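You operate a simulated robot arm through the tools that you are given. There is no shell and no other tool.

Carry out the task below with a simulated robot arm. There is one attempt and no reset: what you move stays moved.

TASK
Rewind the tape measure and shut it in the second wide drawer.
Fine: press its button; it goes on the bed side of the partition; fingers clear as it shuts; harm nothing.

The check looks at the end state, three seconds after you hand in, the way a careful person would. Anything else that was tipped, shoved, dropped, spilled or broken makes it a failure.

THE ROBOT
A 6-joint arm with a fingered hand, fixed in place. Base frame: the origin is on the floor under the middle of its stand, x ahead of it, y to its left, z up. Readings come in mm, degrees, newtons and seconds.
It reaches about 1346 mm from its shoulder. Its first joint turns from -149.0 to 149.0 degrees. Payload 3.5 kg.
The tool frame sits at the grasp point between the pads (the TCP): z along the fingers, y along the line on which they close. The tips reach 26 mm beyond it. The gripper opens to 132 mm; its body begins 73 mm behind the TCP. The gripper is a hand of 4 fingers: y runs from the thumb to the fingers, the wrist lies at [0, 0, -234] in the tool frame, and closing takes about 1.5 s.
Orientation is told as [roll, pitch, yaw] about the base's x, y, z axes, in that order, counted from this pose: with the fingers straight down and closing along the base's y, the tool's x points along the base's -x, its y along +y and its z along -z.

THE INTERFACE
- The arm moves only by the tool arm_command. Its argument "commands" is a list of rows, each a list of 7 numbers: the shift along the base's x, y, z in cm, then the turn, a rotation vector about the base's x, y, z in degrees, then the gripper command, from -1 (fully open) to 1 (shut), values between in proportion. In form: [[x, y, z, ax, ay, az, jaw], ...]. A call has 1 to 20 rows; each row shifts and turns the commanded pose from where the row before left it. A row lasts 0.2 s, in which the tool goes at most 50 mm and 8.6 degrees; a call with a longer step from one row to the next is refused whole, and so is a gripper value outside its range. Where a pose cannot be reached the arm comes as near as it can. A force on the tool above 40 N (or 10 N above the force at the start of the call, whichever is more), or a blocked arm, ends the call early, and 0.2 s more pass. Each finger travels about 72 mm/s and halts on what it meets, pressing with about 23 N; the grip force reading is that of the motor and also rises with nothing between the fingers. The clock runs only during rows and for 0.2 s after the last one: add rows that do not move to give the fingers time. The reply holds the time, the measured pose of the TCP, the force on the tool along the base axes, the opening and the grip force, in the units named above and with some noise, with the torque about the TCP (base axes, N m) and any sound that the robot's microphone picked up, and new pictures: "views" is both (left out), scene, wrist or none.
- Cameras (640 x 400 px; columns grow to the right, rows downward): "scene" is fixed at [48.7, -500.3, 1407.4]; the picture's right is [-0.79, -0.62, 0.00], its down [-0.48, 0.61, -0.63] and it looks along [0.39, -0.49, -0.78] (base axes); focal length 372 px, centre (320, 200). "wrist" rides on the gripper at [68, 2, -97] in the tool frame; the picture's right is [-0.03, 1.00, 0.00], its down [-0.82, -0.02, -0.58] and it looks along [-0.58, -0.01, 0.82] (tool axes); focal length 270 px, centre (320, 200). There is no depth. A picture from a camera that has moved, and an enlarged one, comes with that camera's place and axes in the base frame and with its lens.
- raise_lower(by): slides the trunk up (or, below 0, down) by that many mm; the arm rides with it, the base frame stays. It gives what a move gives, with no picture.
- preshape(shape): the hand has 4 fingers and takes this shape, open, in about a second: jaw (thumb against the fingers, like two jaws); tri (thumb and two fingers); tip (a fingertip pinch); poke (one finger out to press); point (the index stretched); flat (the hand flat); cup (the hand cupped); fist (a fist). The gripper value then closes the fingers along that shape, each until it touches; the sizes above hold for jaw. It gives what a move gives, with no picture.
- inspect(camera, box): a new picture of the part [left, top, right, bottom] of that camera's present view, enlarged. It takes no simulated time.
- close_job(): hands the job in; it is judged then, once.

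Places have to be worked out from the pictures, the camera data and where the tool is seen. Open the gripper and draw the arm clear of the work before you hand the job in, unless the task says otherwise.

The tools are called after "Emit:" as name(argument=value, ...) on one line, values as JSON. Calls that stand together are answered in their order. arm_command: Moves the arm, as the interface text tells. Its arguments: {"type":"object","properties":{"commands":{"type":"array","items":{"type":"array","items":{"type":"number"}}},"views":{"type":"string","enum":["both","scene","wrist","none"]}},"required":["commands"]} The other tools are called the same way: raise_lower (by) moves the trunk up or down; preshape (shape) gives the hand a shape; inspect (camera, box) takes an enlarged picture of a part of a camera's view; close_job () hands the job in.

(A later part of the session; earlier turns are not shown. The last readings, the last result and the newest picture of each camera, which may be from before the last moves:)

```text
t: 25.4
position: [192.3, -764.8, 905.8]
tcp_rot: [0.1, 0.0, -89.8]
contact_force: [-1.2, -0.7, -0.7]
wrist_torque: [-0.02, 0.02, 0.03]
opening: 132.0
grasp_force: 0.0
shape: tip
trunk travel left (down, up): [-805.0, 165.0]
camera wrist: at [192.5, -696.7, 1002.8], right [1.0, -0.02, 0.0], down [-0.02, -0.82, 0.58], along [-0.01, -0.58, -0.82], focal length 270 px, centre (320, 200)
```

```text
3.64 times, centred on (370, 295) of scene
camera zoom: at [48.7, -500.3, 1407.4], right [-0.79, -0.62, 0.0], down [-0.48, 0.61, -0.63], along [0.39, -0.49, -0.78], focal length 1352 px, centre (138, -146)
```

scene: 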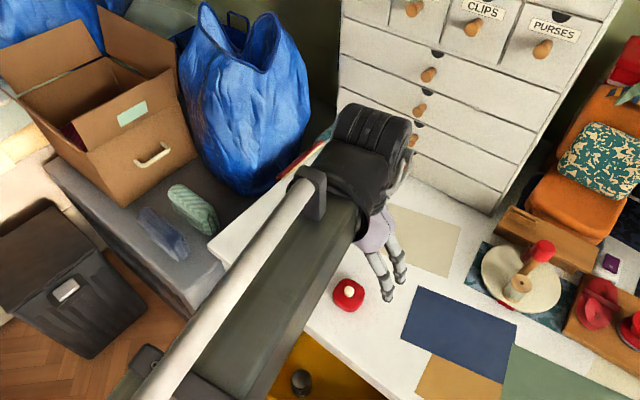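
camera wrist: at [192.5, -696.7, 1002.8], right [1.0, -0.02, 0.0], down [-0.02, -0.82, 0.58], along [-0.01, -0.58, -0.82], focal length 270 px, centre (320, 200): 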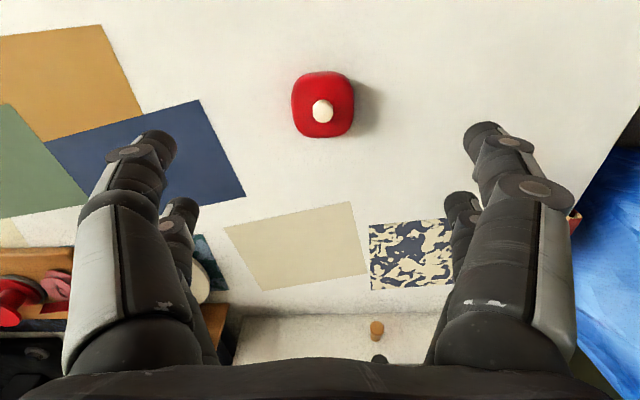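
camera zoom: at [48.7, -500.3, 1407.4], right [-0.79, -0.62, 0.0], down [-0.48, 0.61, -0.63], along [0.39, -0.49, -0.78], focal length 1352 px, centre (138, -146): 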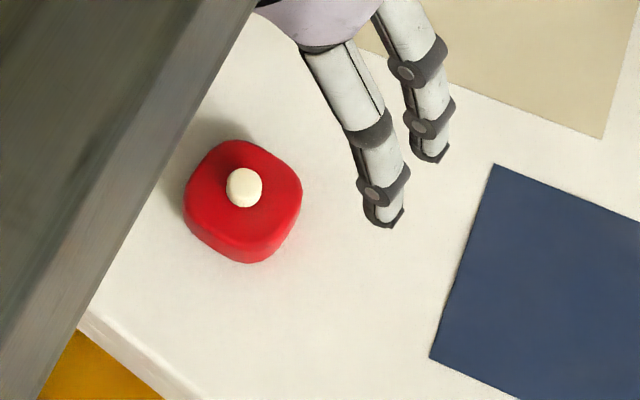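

The tape now lies with its blade in. I tilt the hand so the fingers point at the chest, raising z to match the tilt and shifting to x≈267, to see the second drawer's knob straight on.

Emit:
arm_command(commands=[[0.75, 0, 0.23, -8, 0, 0, -1], [0.75, 0, 0.68, -8, 0, 0, -1], [0.75, 0, 1.12, -8, 0, 0, -1], [0.75, 0, 1.53, -8, 0, 0, -1], [0.75, 0, 1.92, -8, 0, 0, -1], [0.75, 0, 2.27, -8, 0, 0, -1], [0.75, 0, 2.57, -8, 0, 0, -1], [0.75, 0, 2.83, -8, 0, 0, -1], [0.75, 0, 3.03, -8, 0, 0, -1], [0.75, 0, 3.17, -8, 0, 0, -1], [0, 0, 0, 0, 0, 0, -1]], views="both")

```text
t: 27.9
position: [267.2, -764.0, 1099.1]
tcp_rot: [-0.3, -80.2, -89.7]
contact_force: [0.2, 0.0, -0.7]
wrist_torque: [0.0, -0.01, -0.01]
opening: 131.9
grasp_force: 0.0
shape: tip
trunk travel left (down, up): [-805.0, 165.0]
camera wrist: at [267.6, -657.0, 1049.0], right [1.0, 0.0, 0.02], down [-0.02, 0.43, 0.9], along [-0.01, -0.9, 0.43], focal length 270 px, centre (320, 200)
```

scene: 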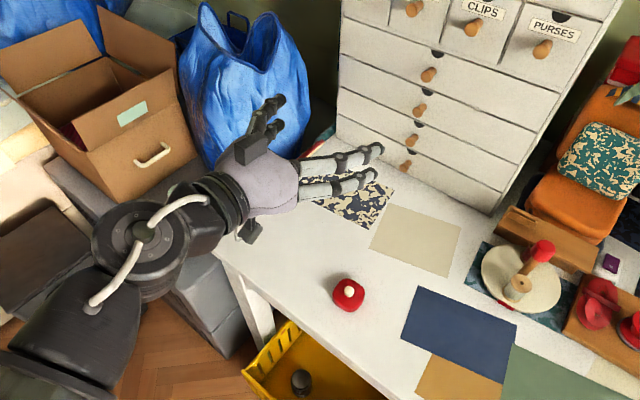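
wrist: 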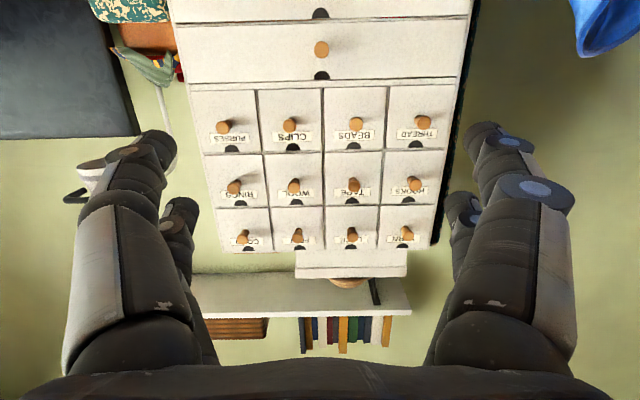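

The 80° tilt works and the chest is seen squarely. Before approaching, I close the tip pinch in free space to see exactly which fingertips meet and where.

Emit:
arm_command(commands=[[0, 0, 0, 0, 0, 0, 1], [0, 0, 0, 0, 0, 0, 1], [0, 0, 0, 0, 0, 0, 1], [0, 0, 0, 0, 0, 0, 1], [0, 0, 0, 0, 0, 0, 1], [0, 0, 0, 0, 0, 0, 1], [0, 0, 0, 0, 0, 0, 1], [0, 0, 0, 0, 0, 0, 1]], views="both")

Emit:
inspect(camera="scene", box=[230, 90, 400, 220])

```text
t: 29.6
position: [265.5, -764.5, 1099.0]
tcp_rot: [-0.4, -80.1, -89.7]
contact_force: [0.6, 0.1, 0.0]
wrist_torque: [-0.01, 0.02, 0.0]
opening: 0.2
grasp_force: 22.9
shape: tip
trunk travel left (down, up): [-805.0, 165.0]
camera wrist: at [267.2, -657.1, 1048.8], right [1.0, 0.0, 0.02], down [-0.02, 0.43, 0.9], along [-0.01, -0.9, 0.43], focal length 270 px, centre (320, 200)
```

scene: 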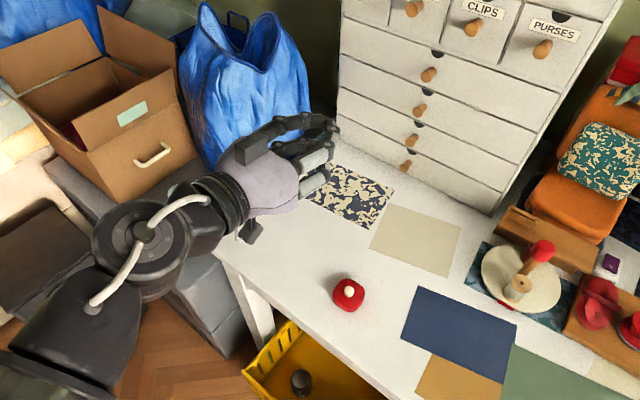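
wrist: 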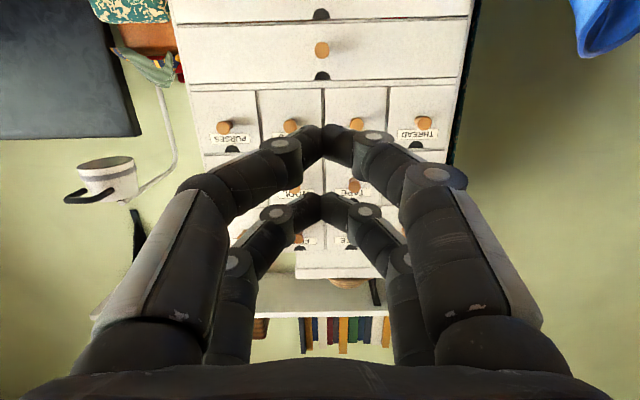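

```text
3.08 times, centred on (315, 155) of scene
camera zoom: at [48.7, -500.3, 1407.4], right [-0.79, -0.62, 0.0], down [-0.48, 0.61, -0.63], along [0.39, -0.49, -0.78], focal length 1144 px, centre (335, 338)
```

zoom: 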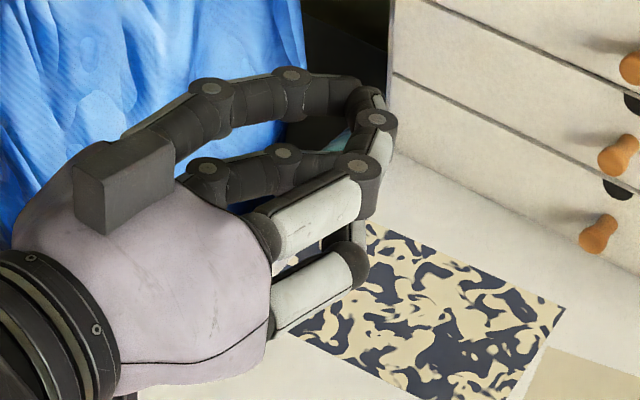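

Two finger pairs close, about 20 mm above and below the hand's centre line, so I'll put the lower pair on the knob with the TCP about 20 mm above it. I switch to jaw and lower the trunk 135 mm to knob height, still well away from the chest.

Emit:
preshape(shape="jaw")

Emit:
raise_lower(by=-135)

Emit:
arm_command(commands=[[0, -2, 0, 0, 0, 0, -1], [0, -2, 0, 0, 0, 0, -1], [0, -2, 0, 0, 0, 0, -1], [0, -2, 0, 0, 0, 0, -1], [0, -2, 0, 0, 0, 0, -1], [0, 0, 0, 0, 0, 0, -1]], views="both")

Emit:
inspect(camera="wrist", box=[200, 60, 440, 240])

```text
t: 30.6
position: [266.0, -764.3, 1100.3]
tcp_rot: [-0.3, -80.1, -89.5]
contact_force: [0.3, -0.1, -0.1]
wrist_torque: [-0.01, 0.02, 0.01]
opening: 131.8
grasp_force: 0.1
shape: jaw
trunk travel left (down, up): [-805.0, 165.0]
```

```text
t: 32.2
position: [266.9, -765.3, 965.0]
tcp_rot: [-0.4, -80.1, -89.6]
contact_force: [0.0, 0.2, 0.6]
wrist_torque: [0.03, 0.04, 0.0]
opening: 132.0
grasp_force: 0.0
shape: jaw
trunk travel left (down, up): [-670.0, 300.0]
```

```text
t: 33.6
position: [266.2, -864.3, 965.0]
tcp_rot: [-0.5, -80.0, -89.4]
contact_force: [-0.4, -0.1, -1.0]
wrist_torque: [-0.02, 0.01, 0.02]
opening: 131.8
grasp_force: 0.1
shape: jaw
trunk travel left (down, up): [-670.0, 300.0]
camera wrist: at [266.7, -757.3, 913.5], right [1.0, 0.0, 0.02], down [-0.02, 0.43, 0.9], along [-0.01, -0.9, 0.43], focal length 270 px, centre (320, 200)
```

scene: 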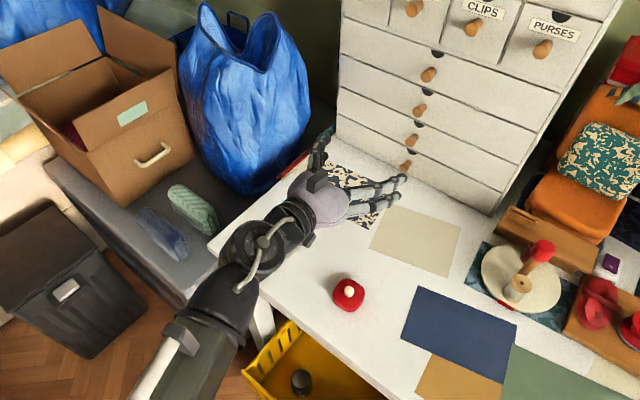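
wrist: 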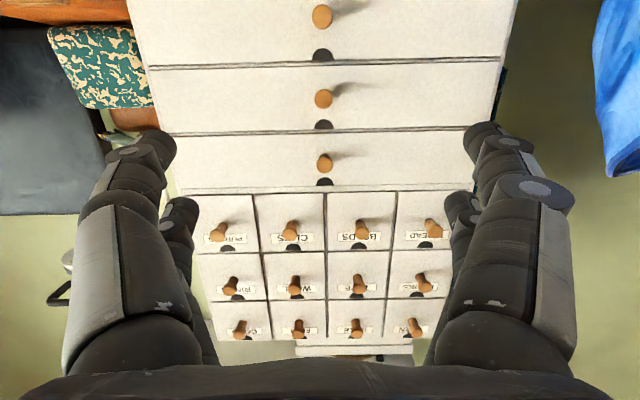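

```text
2.22 times, centred on (320, 150) of wrist
camera zoom: at [266.7, -757.3, 913.5], right [1.0, 0.0, 0.02], down [-0.02, 0.43, 0.9], along [-0.01, -0.9, 0.43], focal length 601 px, centre (320, 311)
```

zoom: 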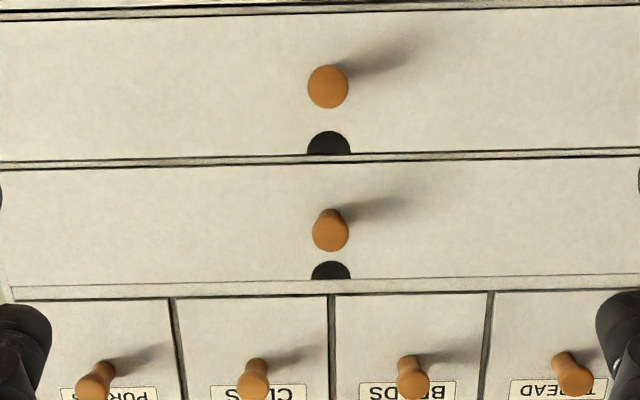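

The second wide drawer spans z≈907–987, with its knob at about (269, -1090, 943) and its face at y≈-1111. I level the hand to 90° so both finger pairs reach equally far, drop the trunk to match, and move to about 60 mm short of the knob.

Emit:
arm_command(commands=[[0, -2, 2.02, -5, 0, 0, -1], [0, -2, 2.04, -5, 0, 0, -1], [0, 0, 0, 0, 0, 0, -1]], views="none")

Emit:
raise_lower(by=-42)

Emit:
arm_command(commands=[[0.05, -2, 0, 0, 0, 0, -1], [0.05, -2, 0, 0, 0, 0, -1], [0.05, -2, 0, 0, 0, 0, -1], [0.05, -2, 0, 0, 0, 0, -1], [0, -2, 0, 0, 0, 0, -1], [0, 0, 0, 0, 0, 0, -1]], views="both")

Emit:
inspect(camera="wrist", box=[200, 20, 440, 200])

```text
t: 34.4
position: [265.4, -904.3, 1003.7]
tcp_rot: [-121.7, -89.9, 31.8]
contact_force: [0.1, -0.3, 0.0]
wrist_torque: [0.03, 0.02, -0.01]
opening: 131.8
grasp_force: 0.1
shape: jaw
trunk travel left (down, up): [-670.0, 300.0]
```

```text
t: 35.2
position: [265.0, -903.3, 962.0]
tcp_rot: [-98.5, -89.9, 8.6]
contact_force: [0.9, 0.2, -0.2]
wrist_torque: [-0.01, -0.02, 0.01]
opening: 131.9
grasp_force: 0.1
shape: jaw
trunk travel left (down, up): [-628.0, 342.0]
```

```text
t: 36.6
position: [268.5, -1002.7, 961.0]
tcp_rot: [-45.4, -89.9, -44.5]
contact_force: [0.1, 0.2, -1.1]
wrist_torque: [0.02, 0.03, -0.01]
opening: 132.0
grasp_force: 0.0
shape: jaw
trunk travel left (down, up): [-628.0, 342.0]
camera wrist: at [269.3, -906.9, 894.0], right [1.0, 0.0, 0.02], down [-0.02, 0.58, 0.82], along [-0.01, -0.82, 0.58], focal length 270 px, centre (320, 200)
```

scene: 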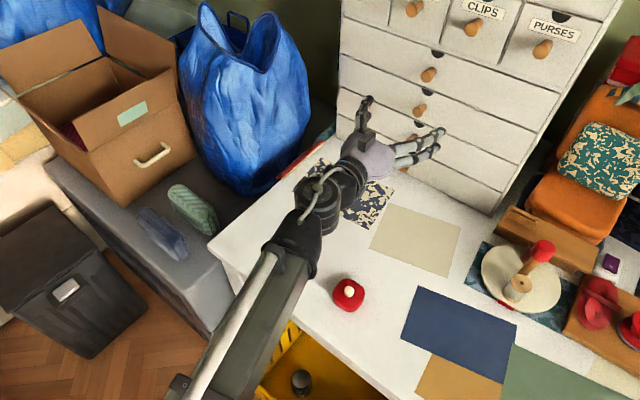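
wrist: 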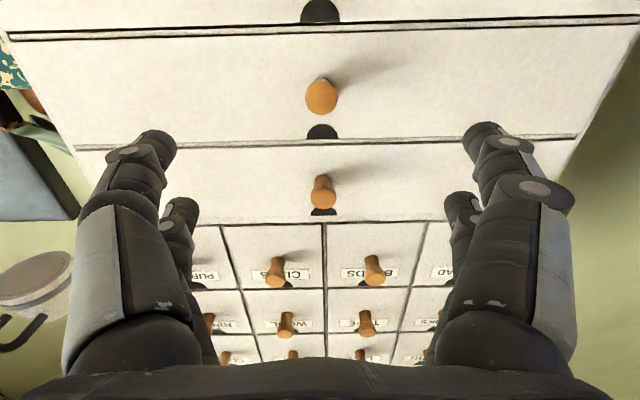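

```text
2.22 times, centred on (320, 110) of wrist
camera zoom: at [269.3, -906.9, 894.0], right [1.0, 0.0, 0.02], down [-0.02, 0.58, 0.82], along [-0.01, -0.82, 0.58], focal length 601 px, centre (320, 400)
```

zoom: 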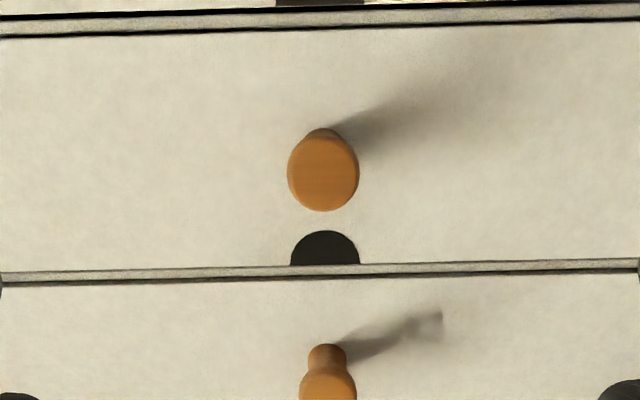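

The knob is centred between the fingers and lies at about y=-1095 to -1100. I advance 50 mm and check the knob's row in the wrist view; it should reach about 133 when its front is level with the fingertips.

Emit:
arm_command(commands=[[0.05, -1.5, 0, 0, 0, 0, -1], [0.05, -1.5, 0, 0, 0, 0, -1], [0, -1.5, 0, 0, 0, 0, -1], [0, 0, 0, 0, 0, 0, -1]], views="wrist")

Emit:
inspect(camera="scene", box=[340, 60, 480, 180])

```text
t: 37.6
position: [268.6, -1048.5, 962.9]
tcp_rot: [-146.1, -89.8, 56.2]
contact_force: [-0.9, 0.0, -0.7]
wrist_torque: [0.03, -0.02, 0.01]
opening: 131.5
grasp_force: 0.0
shape: jaw
trunk travel left (down, up): [-628.0, 342.0]
camera wrist: at [268.8, -952.3, 894.5], right [1.0, 0.0, 0.02], down [-0.02, 0.58, 0.82], along [-0.01, -0.82, 0.58], focal length 270 px, centre (320, 200)
```

wrist: 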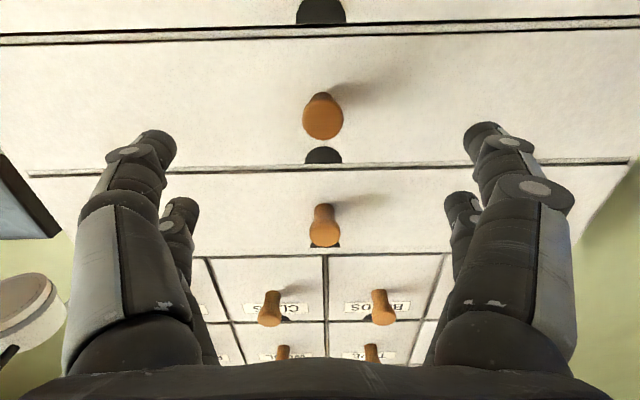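

```text
3.33 times, centred on (410, 120) of scene
camera zoom: at [48.7, -500.3, 1407.4], right [-0.79, -0.62, 0.0], down [-0.48, 0.61, -0.63], along [0.39, -0.49, -0.78], focal length 1240 px, centre (20, 467)
```

zoom: 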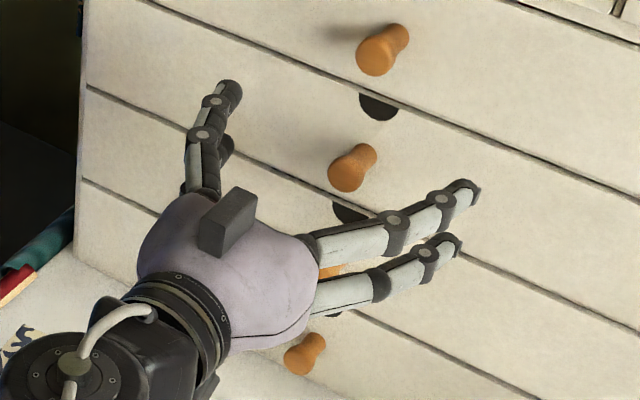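

The knob's front comes out near y=-1103, about 28 mm beyond the tips. I advance 30 mm more in small rows and look again.

Emit:
arm_command(commands=[[0.05, -1, 0, 0, 0, 0, -1], [0.05, -1, 0, 0, 0, 0, -1], [0, -1, 0, 0, 0, 0, -1], [0, 0, 0, 0, 0, 0, -1]], views="wrist")

Emit:
inspect(camera="wrist", box=[220, 60, 420, 220])

Emit:
inspect(camera="scene", box=[340, 60, 480, 180])

```text
t: 38.6
position: [269.9, -1078.7, 962.3]
tcp_rot: [-45.0, -89.9, -44.9]
contact_force: [-0.1, 0.1, -0.8]
wrist_torque: [0.04, 0.01, 0.01]
opening: 131.9
grasp_force: 0.0
shape: jaw
trunk travel left (down, up): [-628.0, 342.0]
camera wrist: at [270.7, -982.0, 894.0], right [1.0, 0.0, 0.02], down [-0.02, 0.58, 0.82], along [-0.01, -0.82, 0.58], focal length 270 px, centre (320, 200)
```

wrist: 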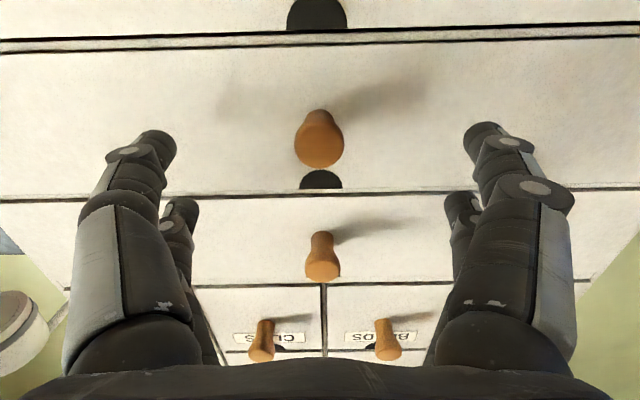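

```text
2.50 times, centred on (320, 140) of wrist
camera zoom: at [270.7, -982.0, 894.0], right [1.0, 0.0, 0.02], down [-0.02, 0.58, 0.82], along [-0.01, -0.82, 0.58], focal length 676 px, centre (320, 350)
```

zoom: 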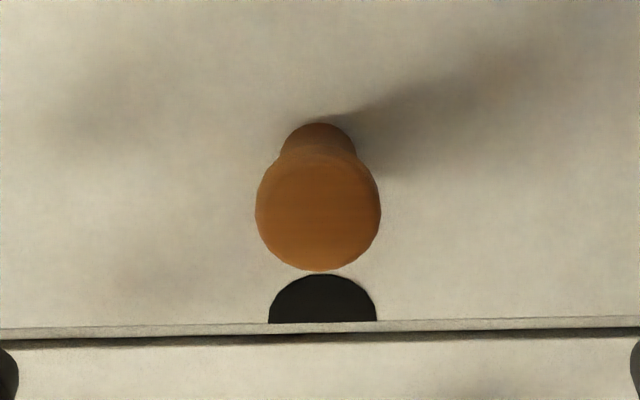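

```text
3.33 times, centred on (410, 120) of scene
camera zoom: at [48.7, -500.3, 1407.4], right [-0.79, -0.62, 0.0], down [-0.48, 0.61, -0.63], along [0.39, -0.49, -0.78], focal length 1240 px, centre (20, 467)
```

zoom: 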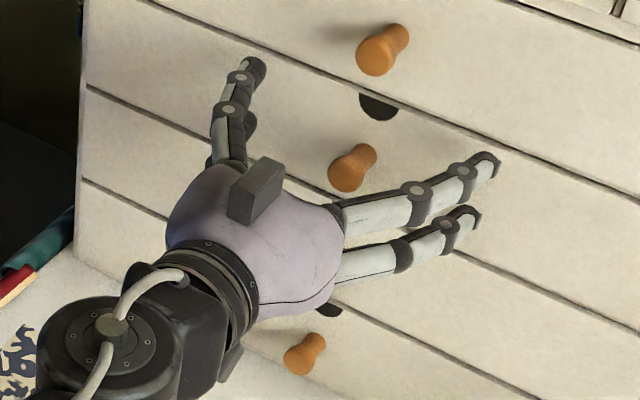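

The knob head now sits between the lower finger pair, at pad depth. I advance 7 mm more and close on it gently.

Emit:
arm_command(commands=[[0, -0.7, 0, 0, 0, 0, -1], [0, 0, 0, 0, 0, 0, 0], [0, 0, 0, 0, 0, 0, 0.5], [0, 0, 0, 0, 0, 0, 1], [0, 0, 0, 0, 0, 0, 1], [0, 0, 0, 0, 0, 0, 1], [0, 0, 0, 0, 0, 0, 1], [0, 0, 0, 0, 0, 0, 1], [0, 0, 0, 0, 0, 0, 1], [0, 0, 0, 0, 0, 0, 1]], views="wrist")

Emit:
inspect(camera="scene", box=[340, 60, 480, 180])

Emit:
inspect(camera="wrist", box=[220, 60, 420, 220])

```text
t: 40.8
position: [270.4, -1084.7, 962.4]
tcp_rot: [-34.0, -89.8, -56.0]
contact_force: [0.0, -0.1, 4.8]
wrist_torque: [-0.1, -0.02, -0.02]
opening: 4.3
grasp_force: 23.0
shape: jaw
trunk travel left (down, up): [-628.0, 342.0]
camera wrist: at [270.9, -988.2, 894.3], right [1.0, 0.0, 0.02], down [-0.02, 0.58, 0.82], along [-0.01, -0.82, 0.58], focal length 270 px, centre (320, 200)
```

wrist: 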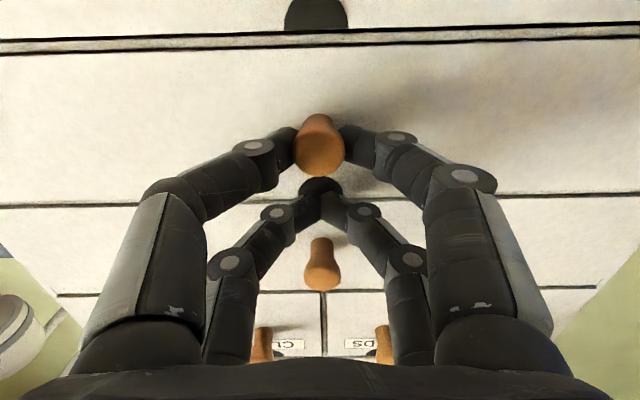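

```text
3.33 times, centred on (410, 120) of scene
camera zoom: at [48.7, -500.3, 1407.4], right [-0.79, -0.62, 0.0], down [-0.48, 0.61, -0.63], along [0.39, -0.49, -0.78], focal length 1240 px, centre (20, 467)
```

zoom: 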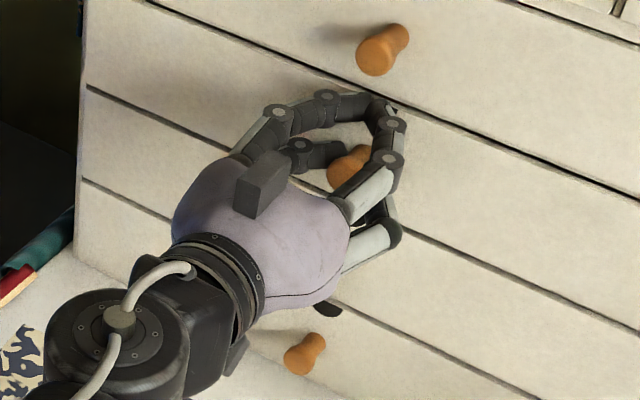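

```text
2.50 times, centred on (320, 140) of wrist
camera zoom: at [270.9, -988.2, 894.3], right [1.0, 0.0, 0.02], down [-0.02, 0.58, 0.82], along [-0.01, -0.82, 0.58], focal length 676 px, centre (320, 350)
```

zoom: 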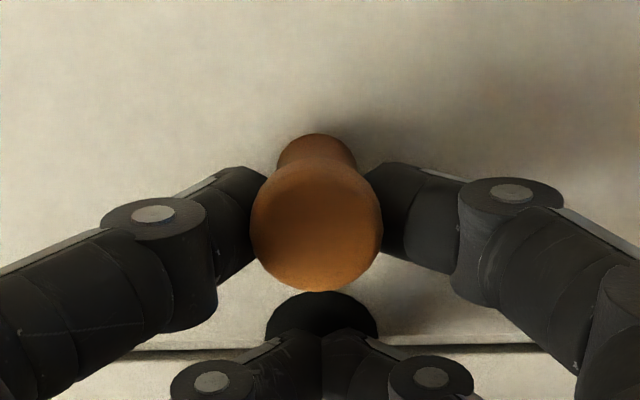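

The lower pair has the knob behind its head and the upper pair has closed in front of the drawer. I pull gently along +y by 40 mm and check that the drawer follows.

Emit:
arm_command(commands=[[0, 0.5, 0, 0, 0, 0, 1], [0, 0.7, 0, 0, 0, 0, 1], [0, 1.0, 0, 0, 0, 0, 1], [0, 1.0, 0, 0, 0, 0, 1], [0, 1.0, 0, 0, 0, 0, 1], [0, 0, 0, 0, 0, 0, 1]], views="both")

```text
t: 42.2
position: [272.0, -1043.7, 961.9]
tcp_rot: [-84.4, -89.9, -5.4]
contact_force: [-2.9, -0.1, 0.5]
wrist_torque: [-0.02, 0.04, -0.05]
opening: 4.2
grasp_force: 23.3
shape: jaw
trunk travel left (down, up): [-628.0, 342.0]
camera wrist: at [271.3, -946.5, 894.4], right [1.0, 0.0, 0.02], down [-0.02, 0.58, 0.82], along [-0.01, -0.82, 0.58], focal length 270 px, centre (320, 200)
```

scene: 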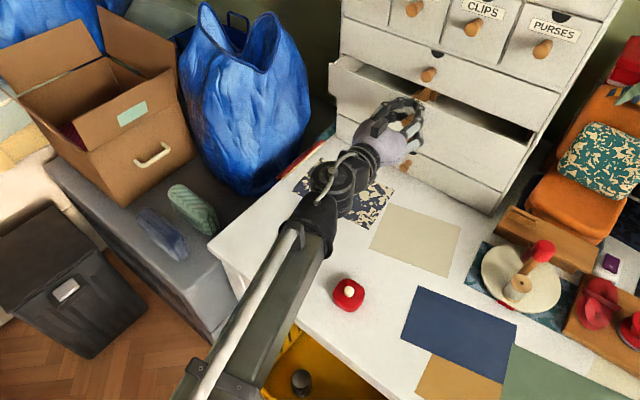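
wrist: 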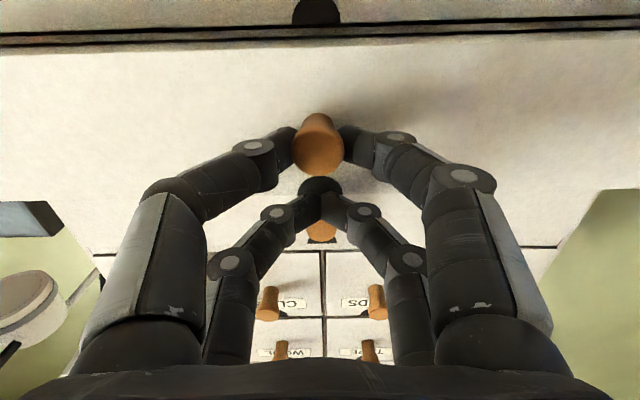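

The second wide drawer slides freely at almost no force. I keep pulling, 140 mm more in moderate rows.

Emit:
arm_command(commands=[[0, 1.4, 0, 0, 0, 0, 1], [0, 1.4, 0, 0, 0, 0, 1], [0, 1.4, 0, 0, 0, 0, 1], [0, 1.4, 0, 0, 0, 0, 1], [0, 1.4, 0, 0, 0, 0, 1], [0, 1.4, 0, 0, 0, 0, 1], [0, 1.4, 0, 0, 0, 0, 1], [0, 1.4, 0, 0, 0, 0, 1], [0, 1.4, 0, 0, 0, 0, 1], [0, 1.4, 0, 0, 0, 0, 1], [0, 0, 0, 0, 0, 0, 1]], views="both")

Emit:
inspect(camera="scene", box=[320, 30, 560, 190])

```text
t: 44.6
position: [269.8, -905.8, 962.7]
tcp_rot: [-122.1, -89.8, 32.2]
contact_force: [5.9, 0.6, 0.9]
wrist_torque: [-0.03, -0.09, 0.08]
opening: 4.1
grasp_force: 22.7
shape: jaw
trunk travel left (down, up): [-628.0, 342.0]
camera wrist: at [269.9, -807.8, 894.4], right [1.0, 0.0, 0.02], down [-0.02, 0.58, 0.82], along [-0.01, -0.82, 0.58], focal length 270 px, centre (320, 200)
```

scene: 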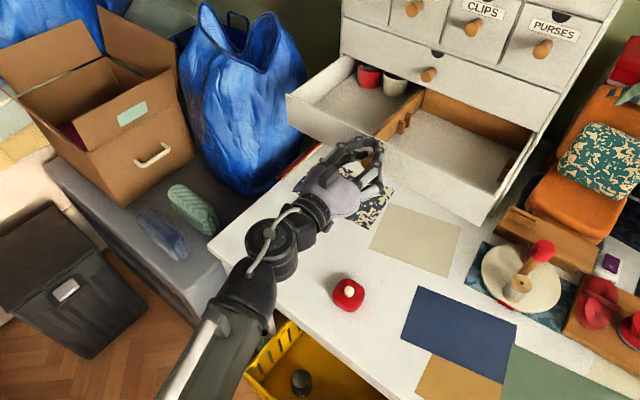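
wrist: 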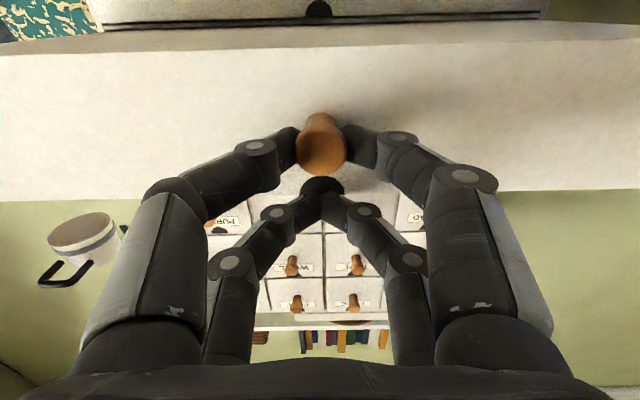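

```text
2.50 times, centred on (440, 110) of scene
camera zoom: at [48.7, -500.3, 1407.4], right [-0.79, -0.62, 0.0], down [-0.48, 0.61, -0.63], along [0.39, -0.49, -0.78], focal length 930 px, centre (20, 425)
```

zoom: 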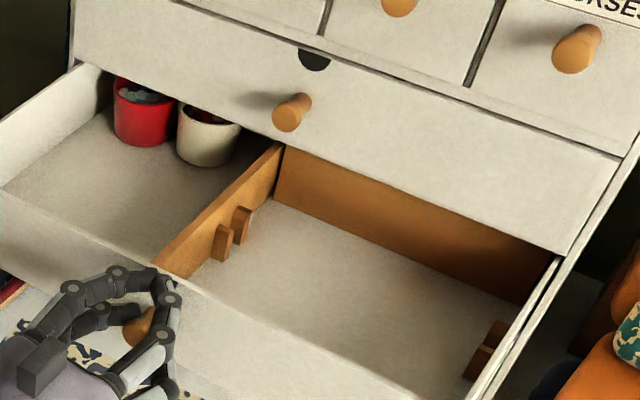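

The drawer is about 180 mm open, and a wooden partition at x≈270 runs front to back. The bed side (x≈275–465) holds two small pots right at the back, with free floor in front of them. I let go of the knob and back away along +y.

Emit:
arm_command(commands=[[0, 0, 0, 0, 0, 0, 0.6], [0, 0, 0, 0, 0, 0, 0.2], [0, 0, 0, 0, 0, 0, 0], [0, 0, 0, 0, 0, 0, 0], [0, 0, 0, 0, 0, 0, 0], [0, 0, 0, 0, 0, 0, 0]], views="wrist")

```text
t: 46.0
position: [267.7, -905.1, 963.2]
tcp_rot: [-118.5, -89.9, 28.7]
contact_force: [-1.0, -0.3, 0.4]
wrist_torque: [-0.01, 0.0, -0.02]
opening: 65.5
grasp_force: 0.1
shape: jaw
trunk travel left (down, up): [-628.0, 342.0]
camera wrist: at [269.3, -808.1, 894.4], right [1.0, 0.0, 0.02], down [-0.02, 0.58, 0.82], along [-0.01, -0.82, 0.58], focal length 270 px, centre (320, 200)
```

wrist: 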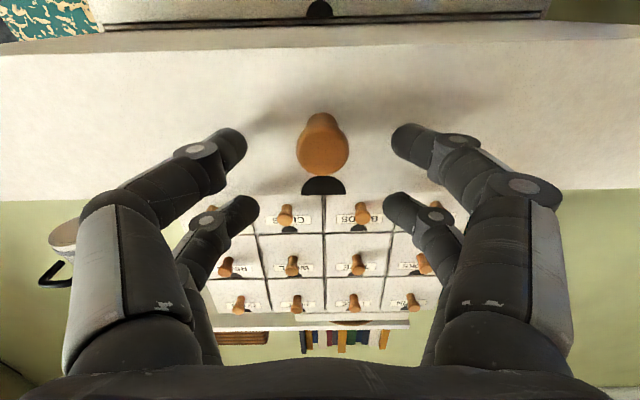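

The knob is free with clear gaps on both sides. I back straight off 140 mm, then raise the trunk so I can look down into the drawer and onto the tape.

Emit:
arm_command(commands=[[0, 1.5, 0, 0, 0, 0, 0], [0, 2.5, 0, 0, 0, 0, 0], [0, 2.5, 0, 0, 0, 0, 0], [0, 2.5, 0, 0, 0, 0, 0], [0, 2.5, 0, 0, 0, 0, 0], [0, 2.5, 0, 0, 0, 0, 0], [0, 0, 0, 0, 0, 0, -1]], views="none")

Emit:
raise_lower(by=280)

Emit:
arm_command(commands=[[0, 0, -0.55, 9, 0, 0, -1]], views="none")

```text
t: 47.6
position: [270.1, -764.1, 962.5]
tcp_rot: [-97.2, -90.0, 7.4]
contact_force: [0.4, 1.3, -0.1]
wrist_torque: [0.05, 0.03, -0.05]
opening: 121.2
grasp_force: 0.0
shape: jaw
trunk travel left (down, up): [-628.0, 342.0]
```

```text
t: 50.5
position: [268.9, -762.6, 1242.4]
tcp_rot: [-92.5, -89.9, 2.6]
contact_force: [0.6, -0.4, 0.0]
wrist_torque: [-0.02, 0.01, 0.02]
opening: 131.9
grasp_force: 0.0
shape: jaw
trunk travel left (down, up): [-908.0, 62.0]
```

```text
refused: row 1 steps farther than a row can; nothing moved
```

That row was just over the turn limit, so nothing moved. I tilt the hand down from 90° to about 24° from vertical in 8.25° rows with the matching z drops.

Emit:
arm_command(commands=[[0, 0, -3.36, 8.25, 0, 0, -1], [0, 0, -3.29, 8.25, 0, 0, -1], [0, 0, -3.15, 8.25, 0, 0, -1], [0, 0, -2.95, 8.25, 0, 0, -1], [0, 0, -2.68, 8.25, 0, 0, -1], [0, 0, -2.37, 8.25, 0, 0, -1], [0, 0, -2.0, 8.25, 0, 0, -1], [0, 0, -1.59, 8.25, 0, 0, -1], [0, 0, 0, 0, 0, 0, -1]], views="both")

Emit:
inspect(camera="scene", box=[280, 40, 560, 230])

```text
t: 52.5
position: [270.4, -765.7, 1028.5]
tcp_rot: [0.1, -23.8, -89.9]
contact_force: [0.8, 0.2, -0.3]
wrist_torque: [0.03, 0.0, 0.01]
opening: 131.9
grasp_force: 0.0
shape: jaw
trunk travel left (down, up): [-908.0, 62.0]
camera wrist: at [270.6, -663.1, 1089.9], right [1.0, -0.02, 0.01], down [-0.02, -0.51, 0.86], along [-0.01, -0.86, -0.51], focal length 270 px, centre (320, 200)
```

scene: 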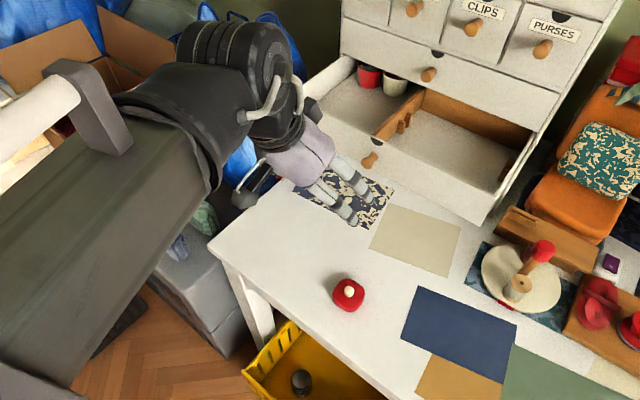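
wrist: 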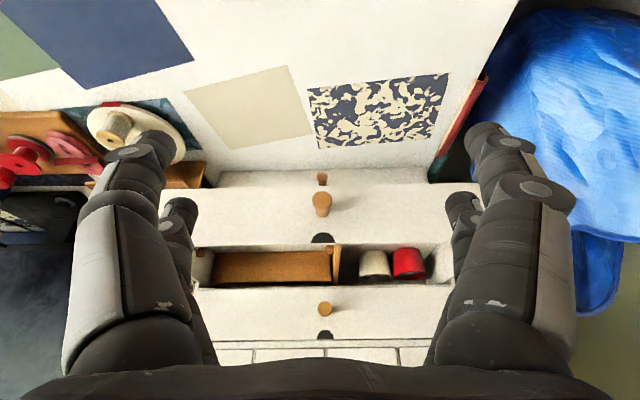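

```text
2.11 times, centred on (420, 135) of scene
camera zoom: at [48.7, -500.3, 1407.4], right [-0.79, -0.62, 0.0], down [-0.48, 0.61, -0.63], along [0.39, -0.49, -0.78], focal length 783 px, centre (110, 337)
```

zoom: 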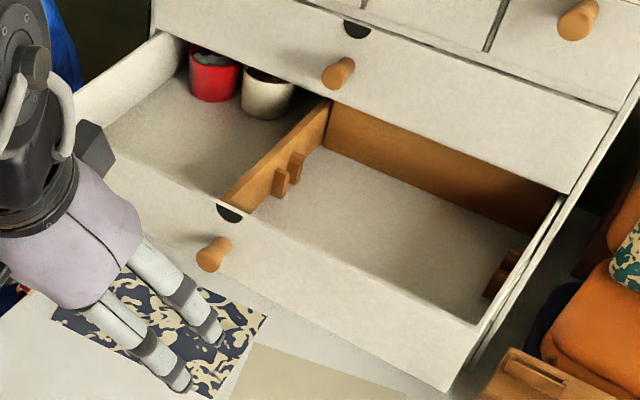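

The view confirms it: the second drawer is open, the partition is near x≈270, and the bed side has free floor in front of the two pots. I bring the hand to 10° tilt over the tape, turn 5° to match the tape's angle, and lower the trunk.

Emit:
arm_command(commands=[[-2.5, -0.1, -0.8, 7, 0, 0, -1], [-2.5, -0.2, -0.9, 7, 0, 0, -1], [-2.6, -0.1, 0, 0, 0, 5, -1], [0, 0, 0, 0, 0, 0, -1]], views="none")

Emit:
raise_lower(by=-150)

Emit:
arm_command(commands=[[0, 0, 0, 0, 0, 0, -1]], views="both")

Emit:
inspect(camera="wrist", box=[220, 20, 420, 160])

```text
t: 53.5
position: [193.0, -768.9, 1013.1]
tcp_rot: [0.0, -9.9, -84.9]
contact_force: [-0.5, 1.4, 0.1]
wrist_torque: [0.0, -0.01, 0.01]
opening: 131.7
grasp_force: 0.0
shape: jaw
trunk travel left (down, up): [-908.0, 62.0]
```

```text
t: 55.2
position: [192.2, -768.4, 862.8]
tcp_rot: [0.0, -10.0, -84.9]
contact_force: [0.0, 0.7, -0.5]
wrist_torque: [0.0, 0.0, -0.02]
opening: 131.8
grasp_force: 0.0
shape: jaw
trunk travel left (down, up): [-758.0, 212.0]
```

```text
t: 55.6
position: [193.0, -768.3, 862.7]
tcp_rot: [0.1, -10.0, -84.9]
contact_force: [-0.5, 0.0, 0.1]
wrist_torque: [0.0, 0.01, -0.01]
opening: 132.0
grasp_force: 0.0
shape: jaw
trunk travel left (down, up): [-758.0, 212.0]
camera wrist: at [186.2, -684.7, 946.0], right [1.0, 0.06, 0.01], down [0.04, -0.7, 0.71], along [0.05, -0.71, -0.7], focal length 270 px, centre (320, 200)
```

scene: 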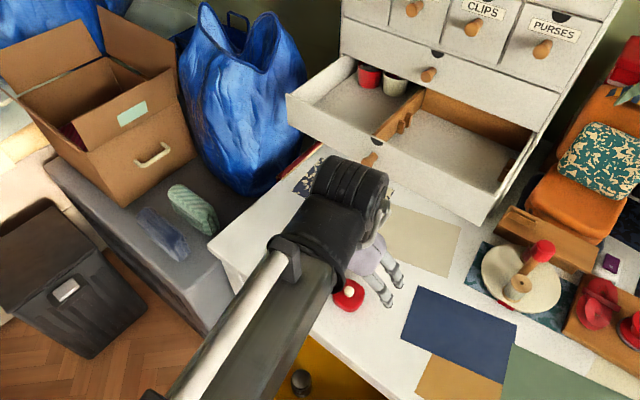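
wrist: 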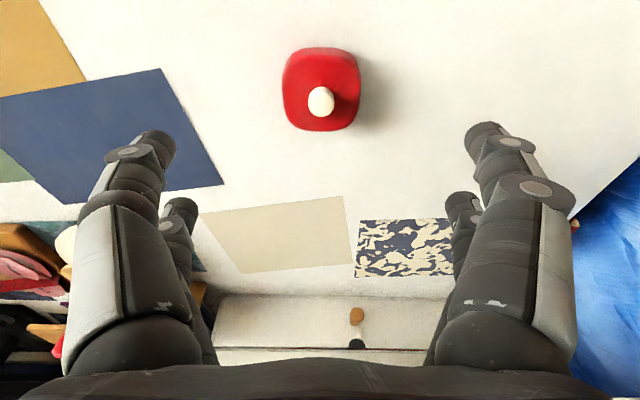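

```text
2.86 times, centred on (320, 90) of wrist
camera zoom: at [186.2, -684.7, 946.0], right [1.0, 0.06, 0.01], down [0.04, -0.7, 0.71], along [0.05, -0.71, -0.7], focal length 772 px, centre (320, 514)
```

zoom: 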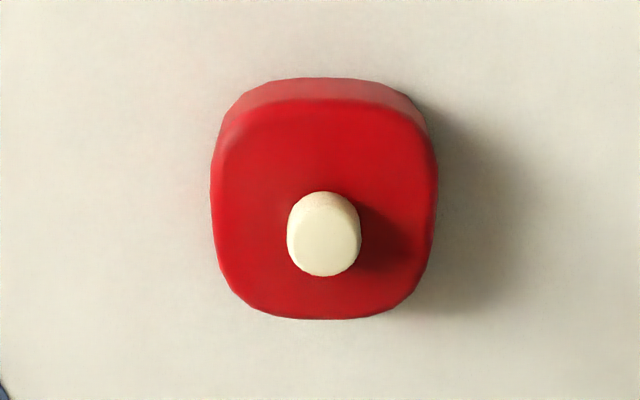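

The case is centred between the open fingers, about 56 mm wide, with its blade fully in. I lower the trunk 70 mm and check the heights before the last part.

Emit:
raise_lower(by=-70)

Emit:
arm_command(commands=[[0.1, 0.1, 0, 0, 0, 0, -1]], views="both")

Emit:
inspect(camera="scene", box=[310, 240, 430, 340])

```text
t: 56.7
position: [193.1, -767.9, 792.5]
tcp_rot: [0.1, -10.0, -85.0]
contact_force: [-0.1, 0.2, -0.7]
wrist_torque: [0.0, 0.0, 0.01]
opening: 131.8
grasp_force: 0.1
shape: jaw
trunk travel left (down, up): [-688.0, 282.0]
```

```text
t: 57.1
position: [194.2, -767.2, 791.9]
tcp_rot: [0.1, -9.9, -84.8]
contact_force: [-0.1, 0.3, -0.3]
wrist_torque: [0.0, 0.01, 0.03]
opening: 131.9
grasp_force: 0.0
shape: jaw
trunk travel left (down, up): [-688.0, 282.0]
camera wrist: at [187.4, -683.5, 876.0], right [1.0, 0.06, 0.01], down [0.04, -0.7, 0.71], along [0.05, -0.71, -0.7], focal length 270 px, centre (320, 200)
```

scene: 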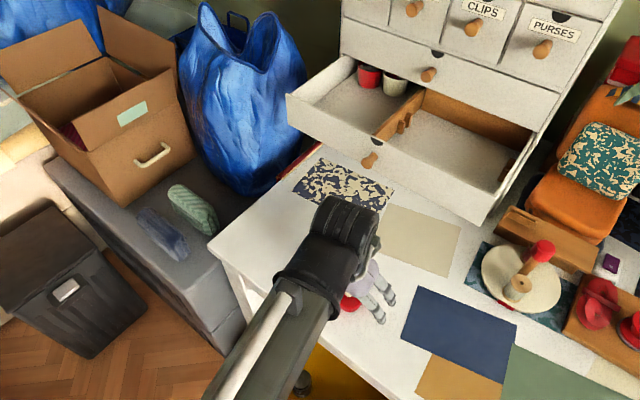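
wrist: 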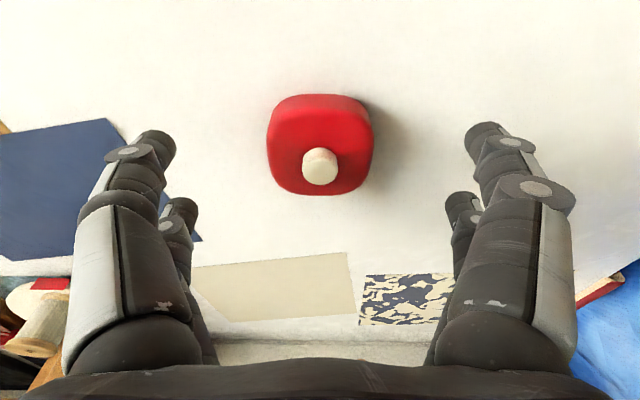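

```text
4.00 times, centred on (370, 290) of scene
camera zoom: at [48.7, -500.3, 1407.4], right [-0.79, -0.62, 0.0], down [-0.48, 0.61, -0.63], along [0.39, -0.49, -0.78], focal length 1488 px, centre (120, -160)
```

zoom: 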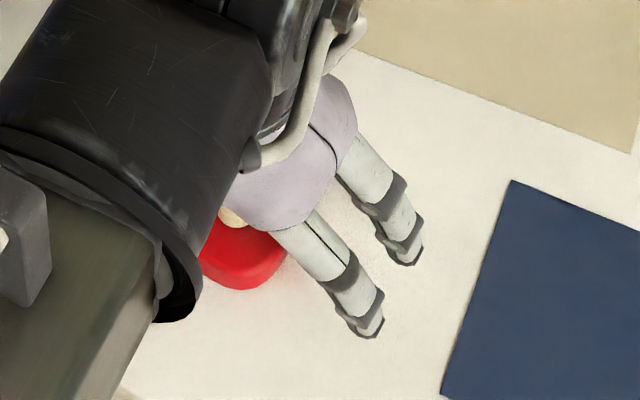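

The tips are still about 25 mm above the table, with the tape centred between them. I lower in smaller steps and watch the force.

Emit:
raise_lower(by=-12)

Emit:
raise_lower(by=-6)

Emit:
arm_command(commands=[[0, 0, 0, 0, 0, 0, -1]], views="both")

Emit:
inspect(camera="wrist", box=[120, 80, 520, 240])

Emit:
inspect(camera="scene", box=[310, 240, 430, 340])

```text
t: 57.7
position: [193.5, -768.4, 780.8]
tcp_rot: [0.1, -10.0, -84.9]
contact_force: [-0.2, -0.7, -0.1]
wrist_torque: [0.0, -0.01, 0.02]
opening: 131.7
grasp_force: 0.0
shape: jaw
trunk travel left (down, up): [-676.0, 294.0]
```

```text
t: 58.2
position: [194.2, -767.0, 774.7]
tcp_rot: [0.1, -10.0, -84.9]
contact_force: [0.8, -0.2, 0.2]
wrist_torque: [0.01, 0.01, -0.02]
opening: 131.7
grasp_force: 0.2
shape: jaw
trunk travel left (down, up): [-670.0, 300.0]
```

```text
t: 58.6
position: [193.7, -767.9, 774.8]
tcp_rot: [0.1, -10.0, -84.9]
contact_force: [0.3, 0.3, 0.3]
wrist_torque: [0.03, 0.03, 0.01]
opening: 131.7
grasp_force: 0.2
shape: jaw
trunk travel left (down, up): [-670.0, 300.0]
camera wrist: at [187.4, -683.5, 858.0], right [1.0, 0.06, 0.01], down [0.04, -0.7, 0.71], along [0.05, -0.71, -0.7], focal length 270 px, centre (320, 200)
```

scene: 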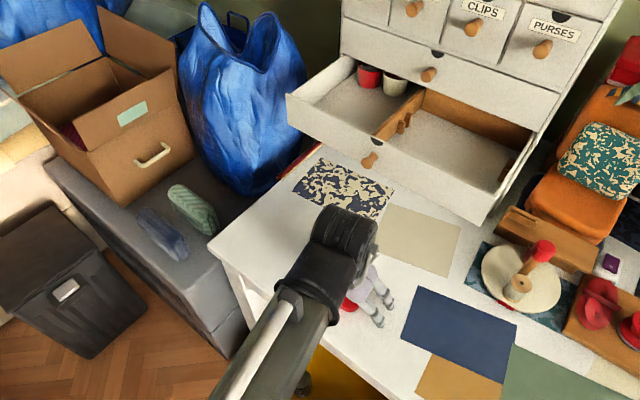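
wrist: 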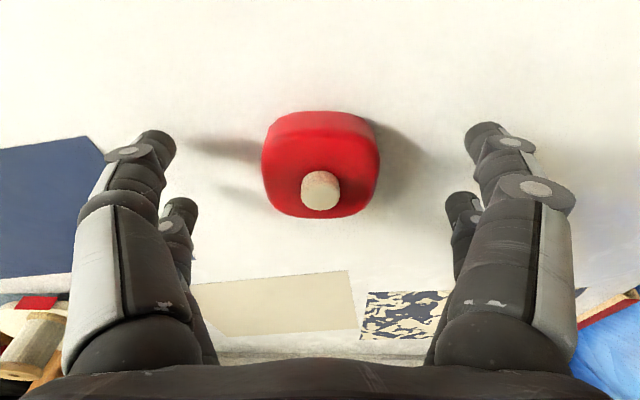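

```text
1.60 times, centred on (320, 160) of wrist
camera zoom: at [187.4, -683.5, 858.0], right [1.0, 0.06, 0.01], down [0.04, -0.7, 0.71], along [0.05, -0.71, -0.7], focal length 432 px, centre (320, 264)
```

zoom: 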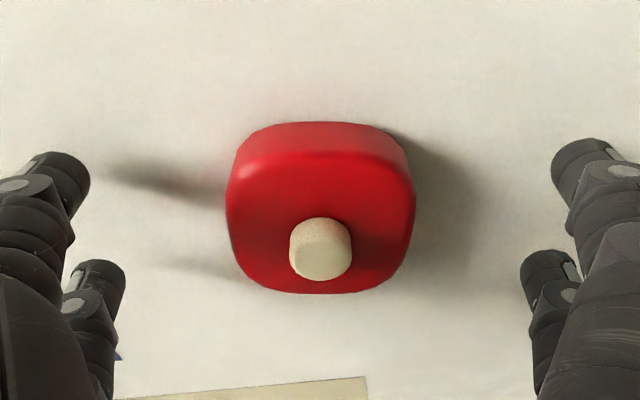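

```text
4.00 times, centred on (370, 290) of scene
camera zoom: at [48.7, -500.3, 1407.4], right [-0.79, -0.62, 0.0], down [-0.48, 0.61, -0.63], along [0.39, -0.49, -0.78], focal length 1488 px, centre (120, -160)
```

zoom: 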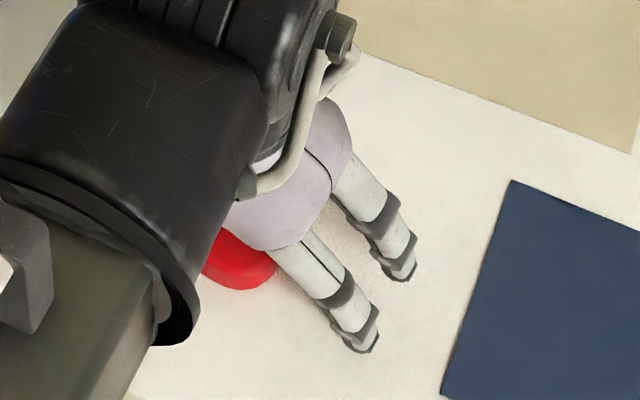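

The case is low, roughly z=735 to 757, so with this tilt the rear fingertips would barely overlap it. I bring the hand almost upright (2°) so both pairs sit level, and shift slightly to the case's centre at y≈-773.

Emit:
arm_command(commands=[[0.05, -0.4, -0.34, 8, 0, 0, -1], [0, 0, 0, 0, 0, 0, -1]], views="wrist")

Emit:
inspect(camera="wrist", box=[120, 60, 520, 240])

```text
t: 59.2
position: [193.3, -771.3, 770.3]
tcp_rot: [0.8, -1.9, -85.0]
contact_force: [-0.6, 0.0, -0.6]
wrist_torque: [0.06, 0.02, -0.01]
opening: 132.1
grasp_force: 0.2
shape: jaw
trunk travel left (down, up): [-670.0, 300.0]
camera wrist: at [187.6, -700.2, 865.4], right [1.0, 0.06, 0.01], down [0.04, -0.8, 0.6], along [0.05, -0.6, -0.8], focal length 270 px, centre (320, 200)
```

wrist: 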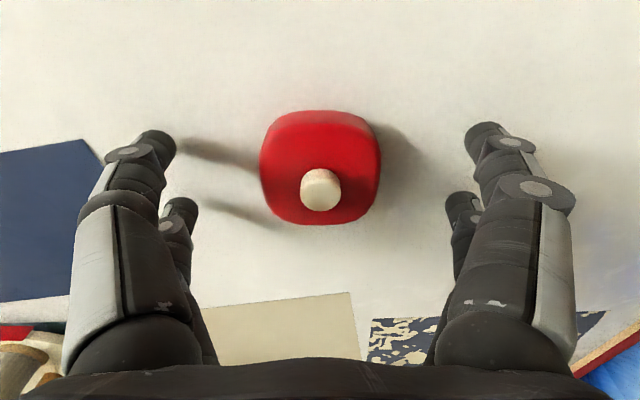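

```text
1.60 times, centred on (320, 150) of wrist
camera zoom: at [187.6, -700.2, 865.4], right [1.0, 0.06, 0.01], down [0.04, -0.8, 0.6], along [0.05, -0.6, -0.8], focal length 432 px, centre (320, 280)
```

zoom: 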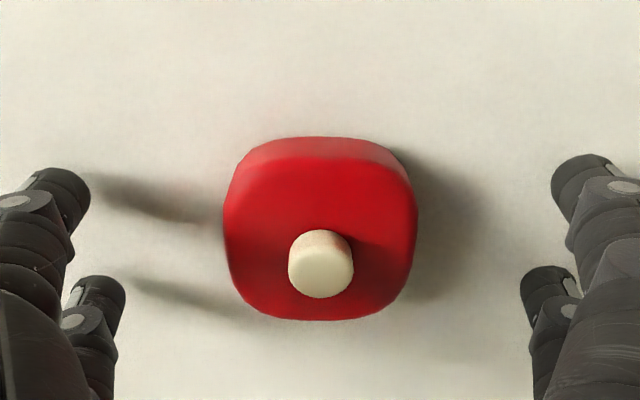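

The tip shadows nearly touch the tips, so they are just above the table and both pairs straddle the case evenly. I lower 3 mm more and close slowly.

Emit:
raise_lower(by=-3)

Emit:
arm_command(commands=[[0, 0, 0, 0, 0, 0, -0.6], [0, 0, 0, 0, 0, 0, -0.2], [0, 0, 0, 0, 0, 0, 0], [0, 0, 0, 0, 0, 0, 0], [0, 0, 0, 0, 0, 0, 0], [0, 0, 0, 0, 0, 0, 0]], views="wrist")

Emit:
inspect(camera="wrist", box=[200, 80, 440, 240])

```text
t: 59.8
position: [194.1, -771.6, 768.5]
tcp_rot: [0.7, -2.0, -84.9]
contact_force: [0.1, 0.0, -0.2]
wrist_torque: [-0.01, -0.01, 0.01]
opening: 132.1
grasp_force: 0.0
shape: jaw
trunk travel left (down, up): [-667.0, 303.0]
```

```text
t: 61.2
position: [193.9, -772.1, 768.4]
tcp_rot: [0.9, -2.1, -85.0]
contact_force: [-0.2, 0.0, 0.0]
wrist_torque: [-0.03, 0.03, 0.0]
opening: 66.8
grasp_force: 0.1
shape: jaw
trunk travel left (down, up): [-667.0, 303.0]
camera wrist: at [187.6, -700.1, 862.5], right [1.0, 0.06, 0.01], down [0.04, -0.79, 0.61], along [0.05, -0.6, -0.8], focal length 270 px, centre (320, 200)
```

wrist: 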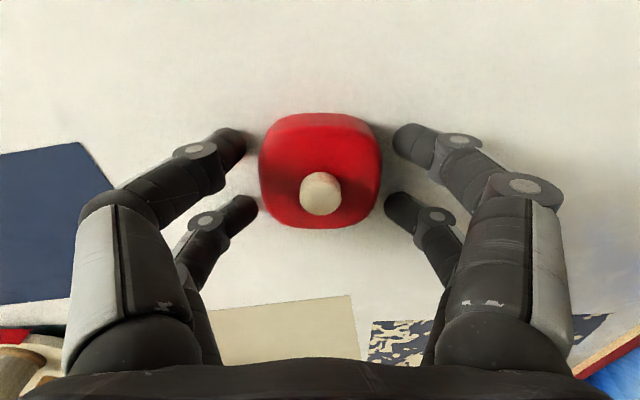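

```text
2.50 times, centred on (320, 160) of wrist
camera zoom: at [187.6, -700.1, 862.5], right [1.0, 0.06, 0.01], down [0.04, -0.79, 0.61], along [0.05, -0.6, -0.8], focal length 676 px, centre (320, 300)
```

zoom: 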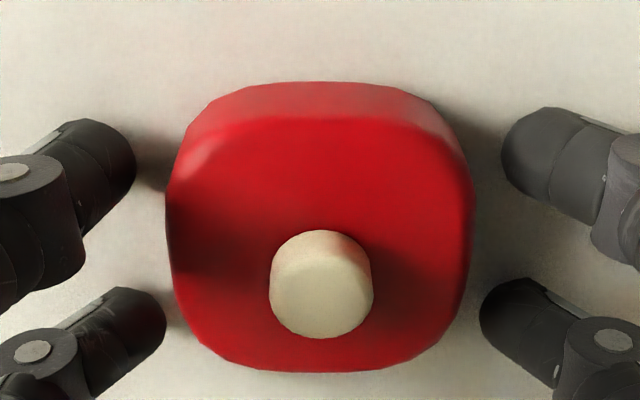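

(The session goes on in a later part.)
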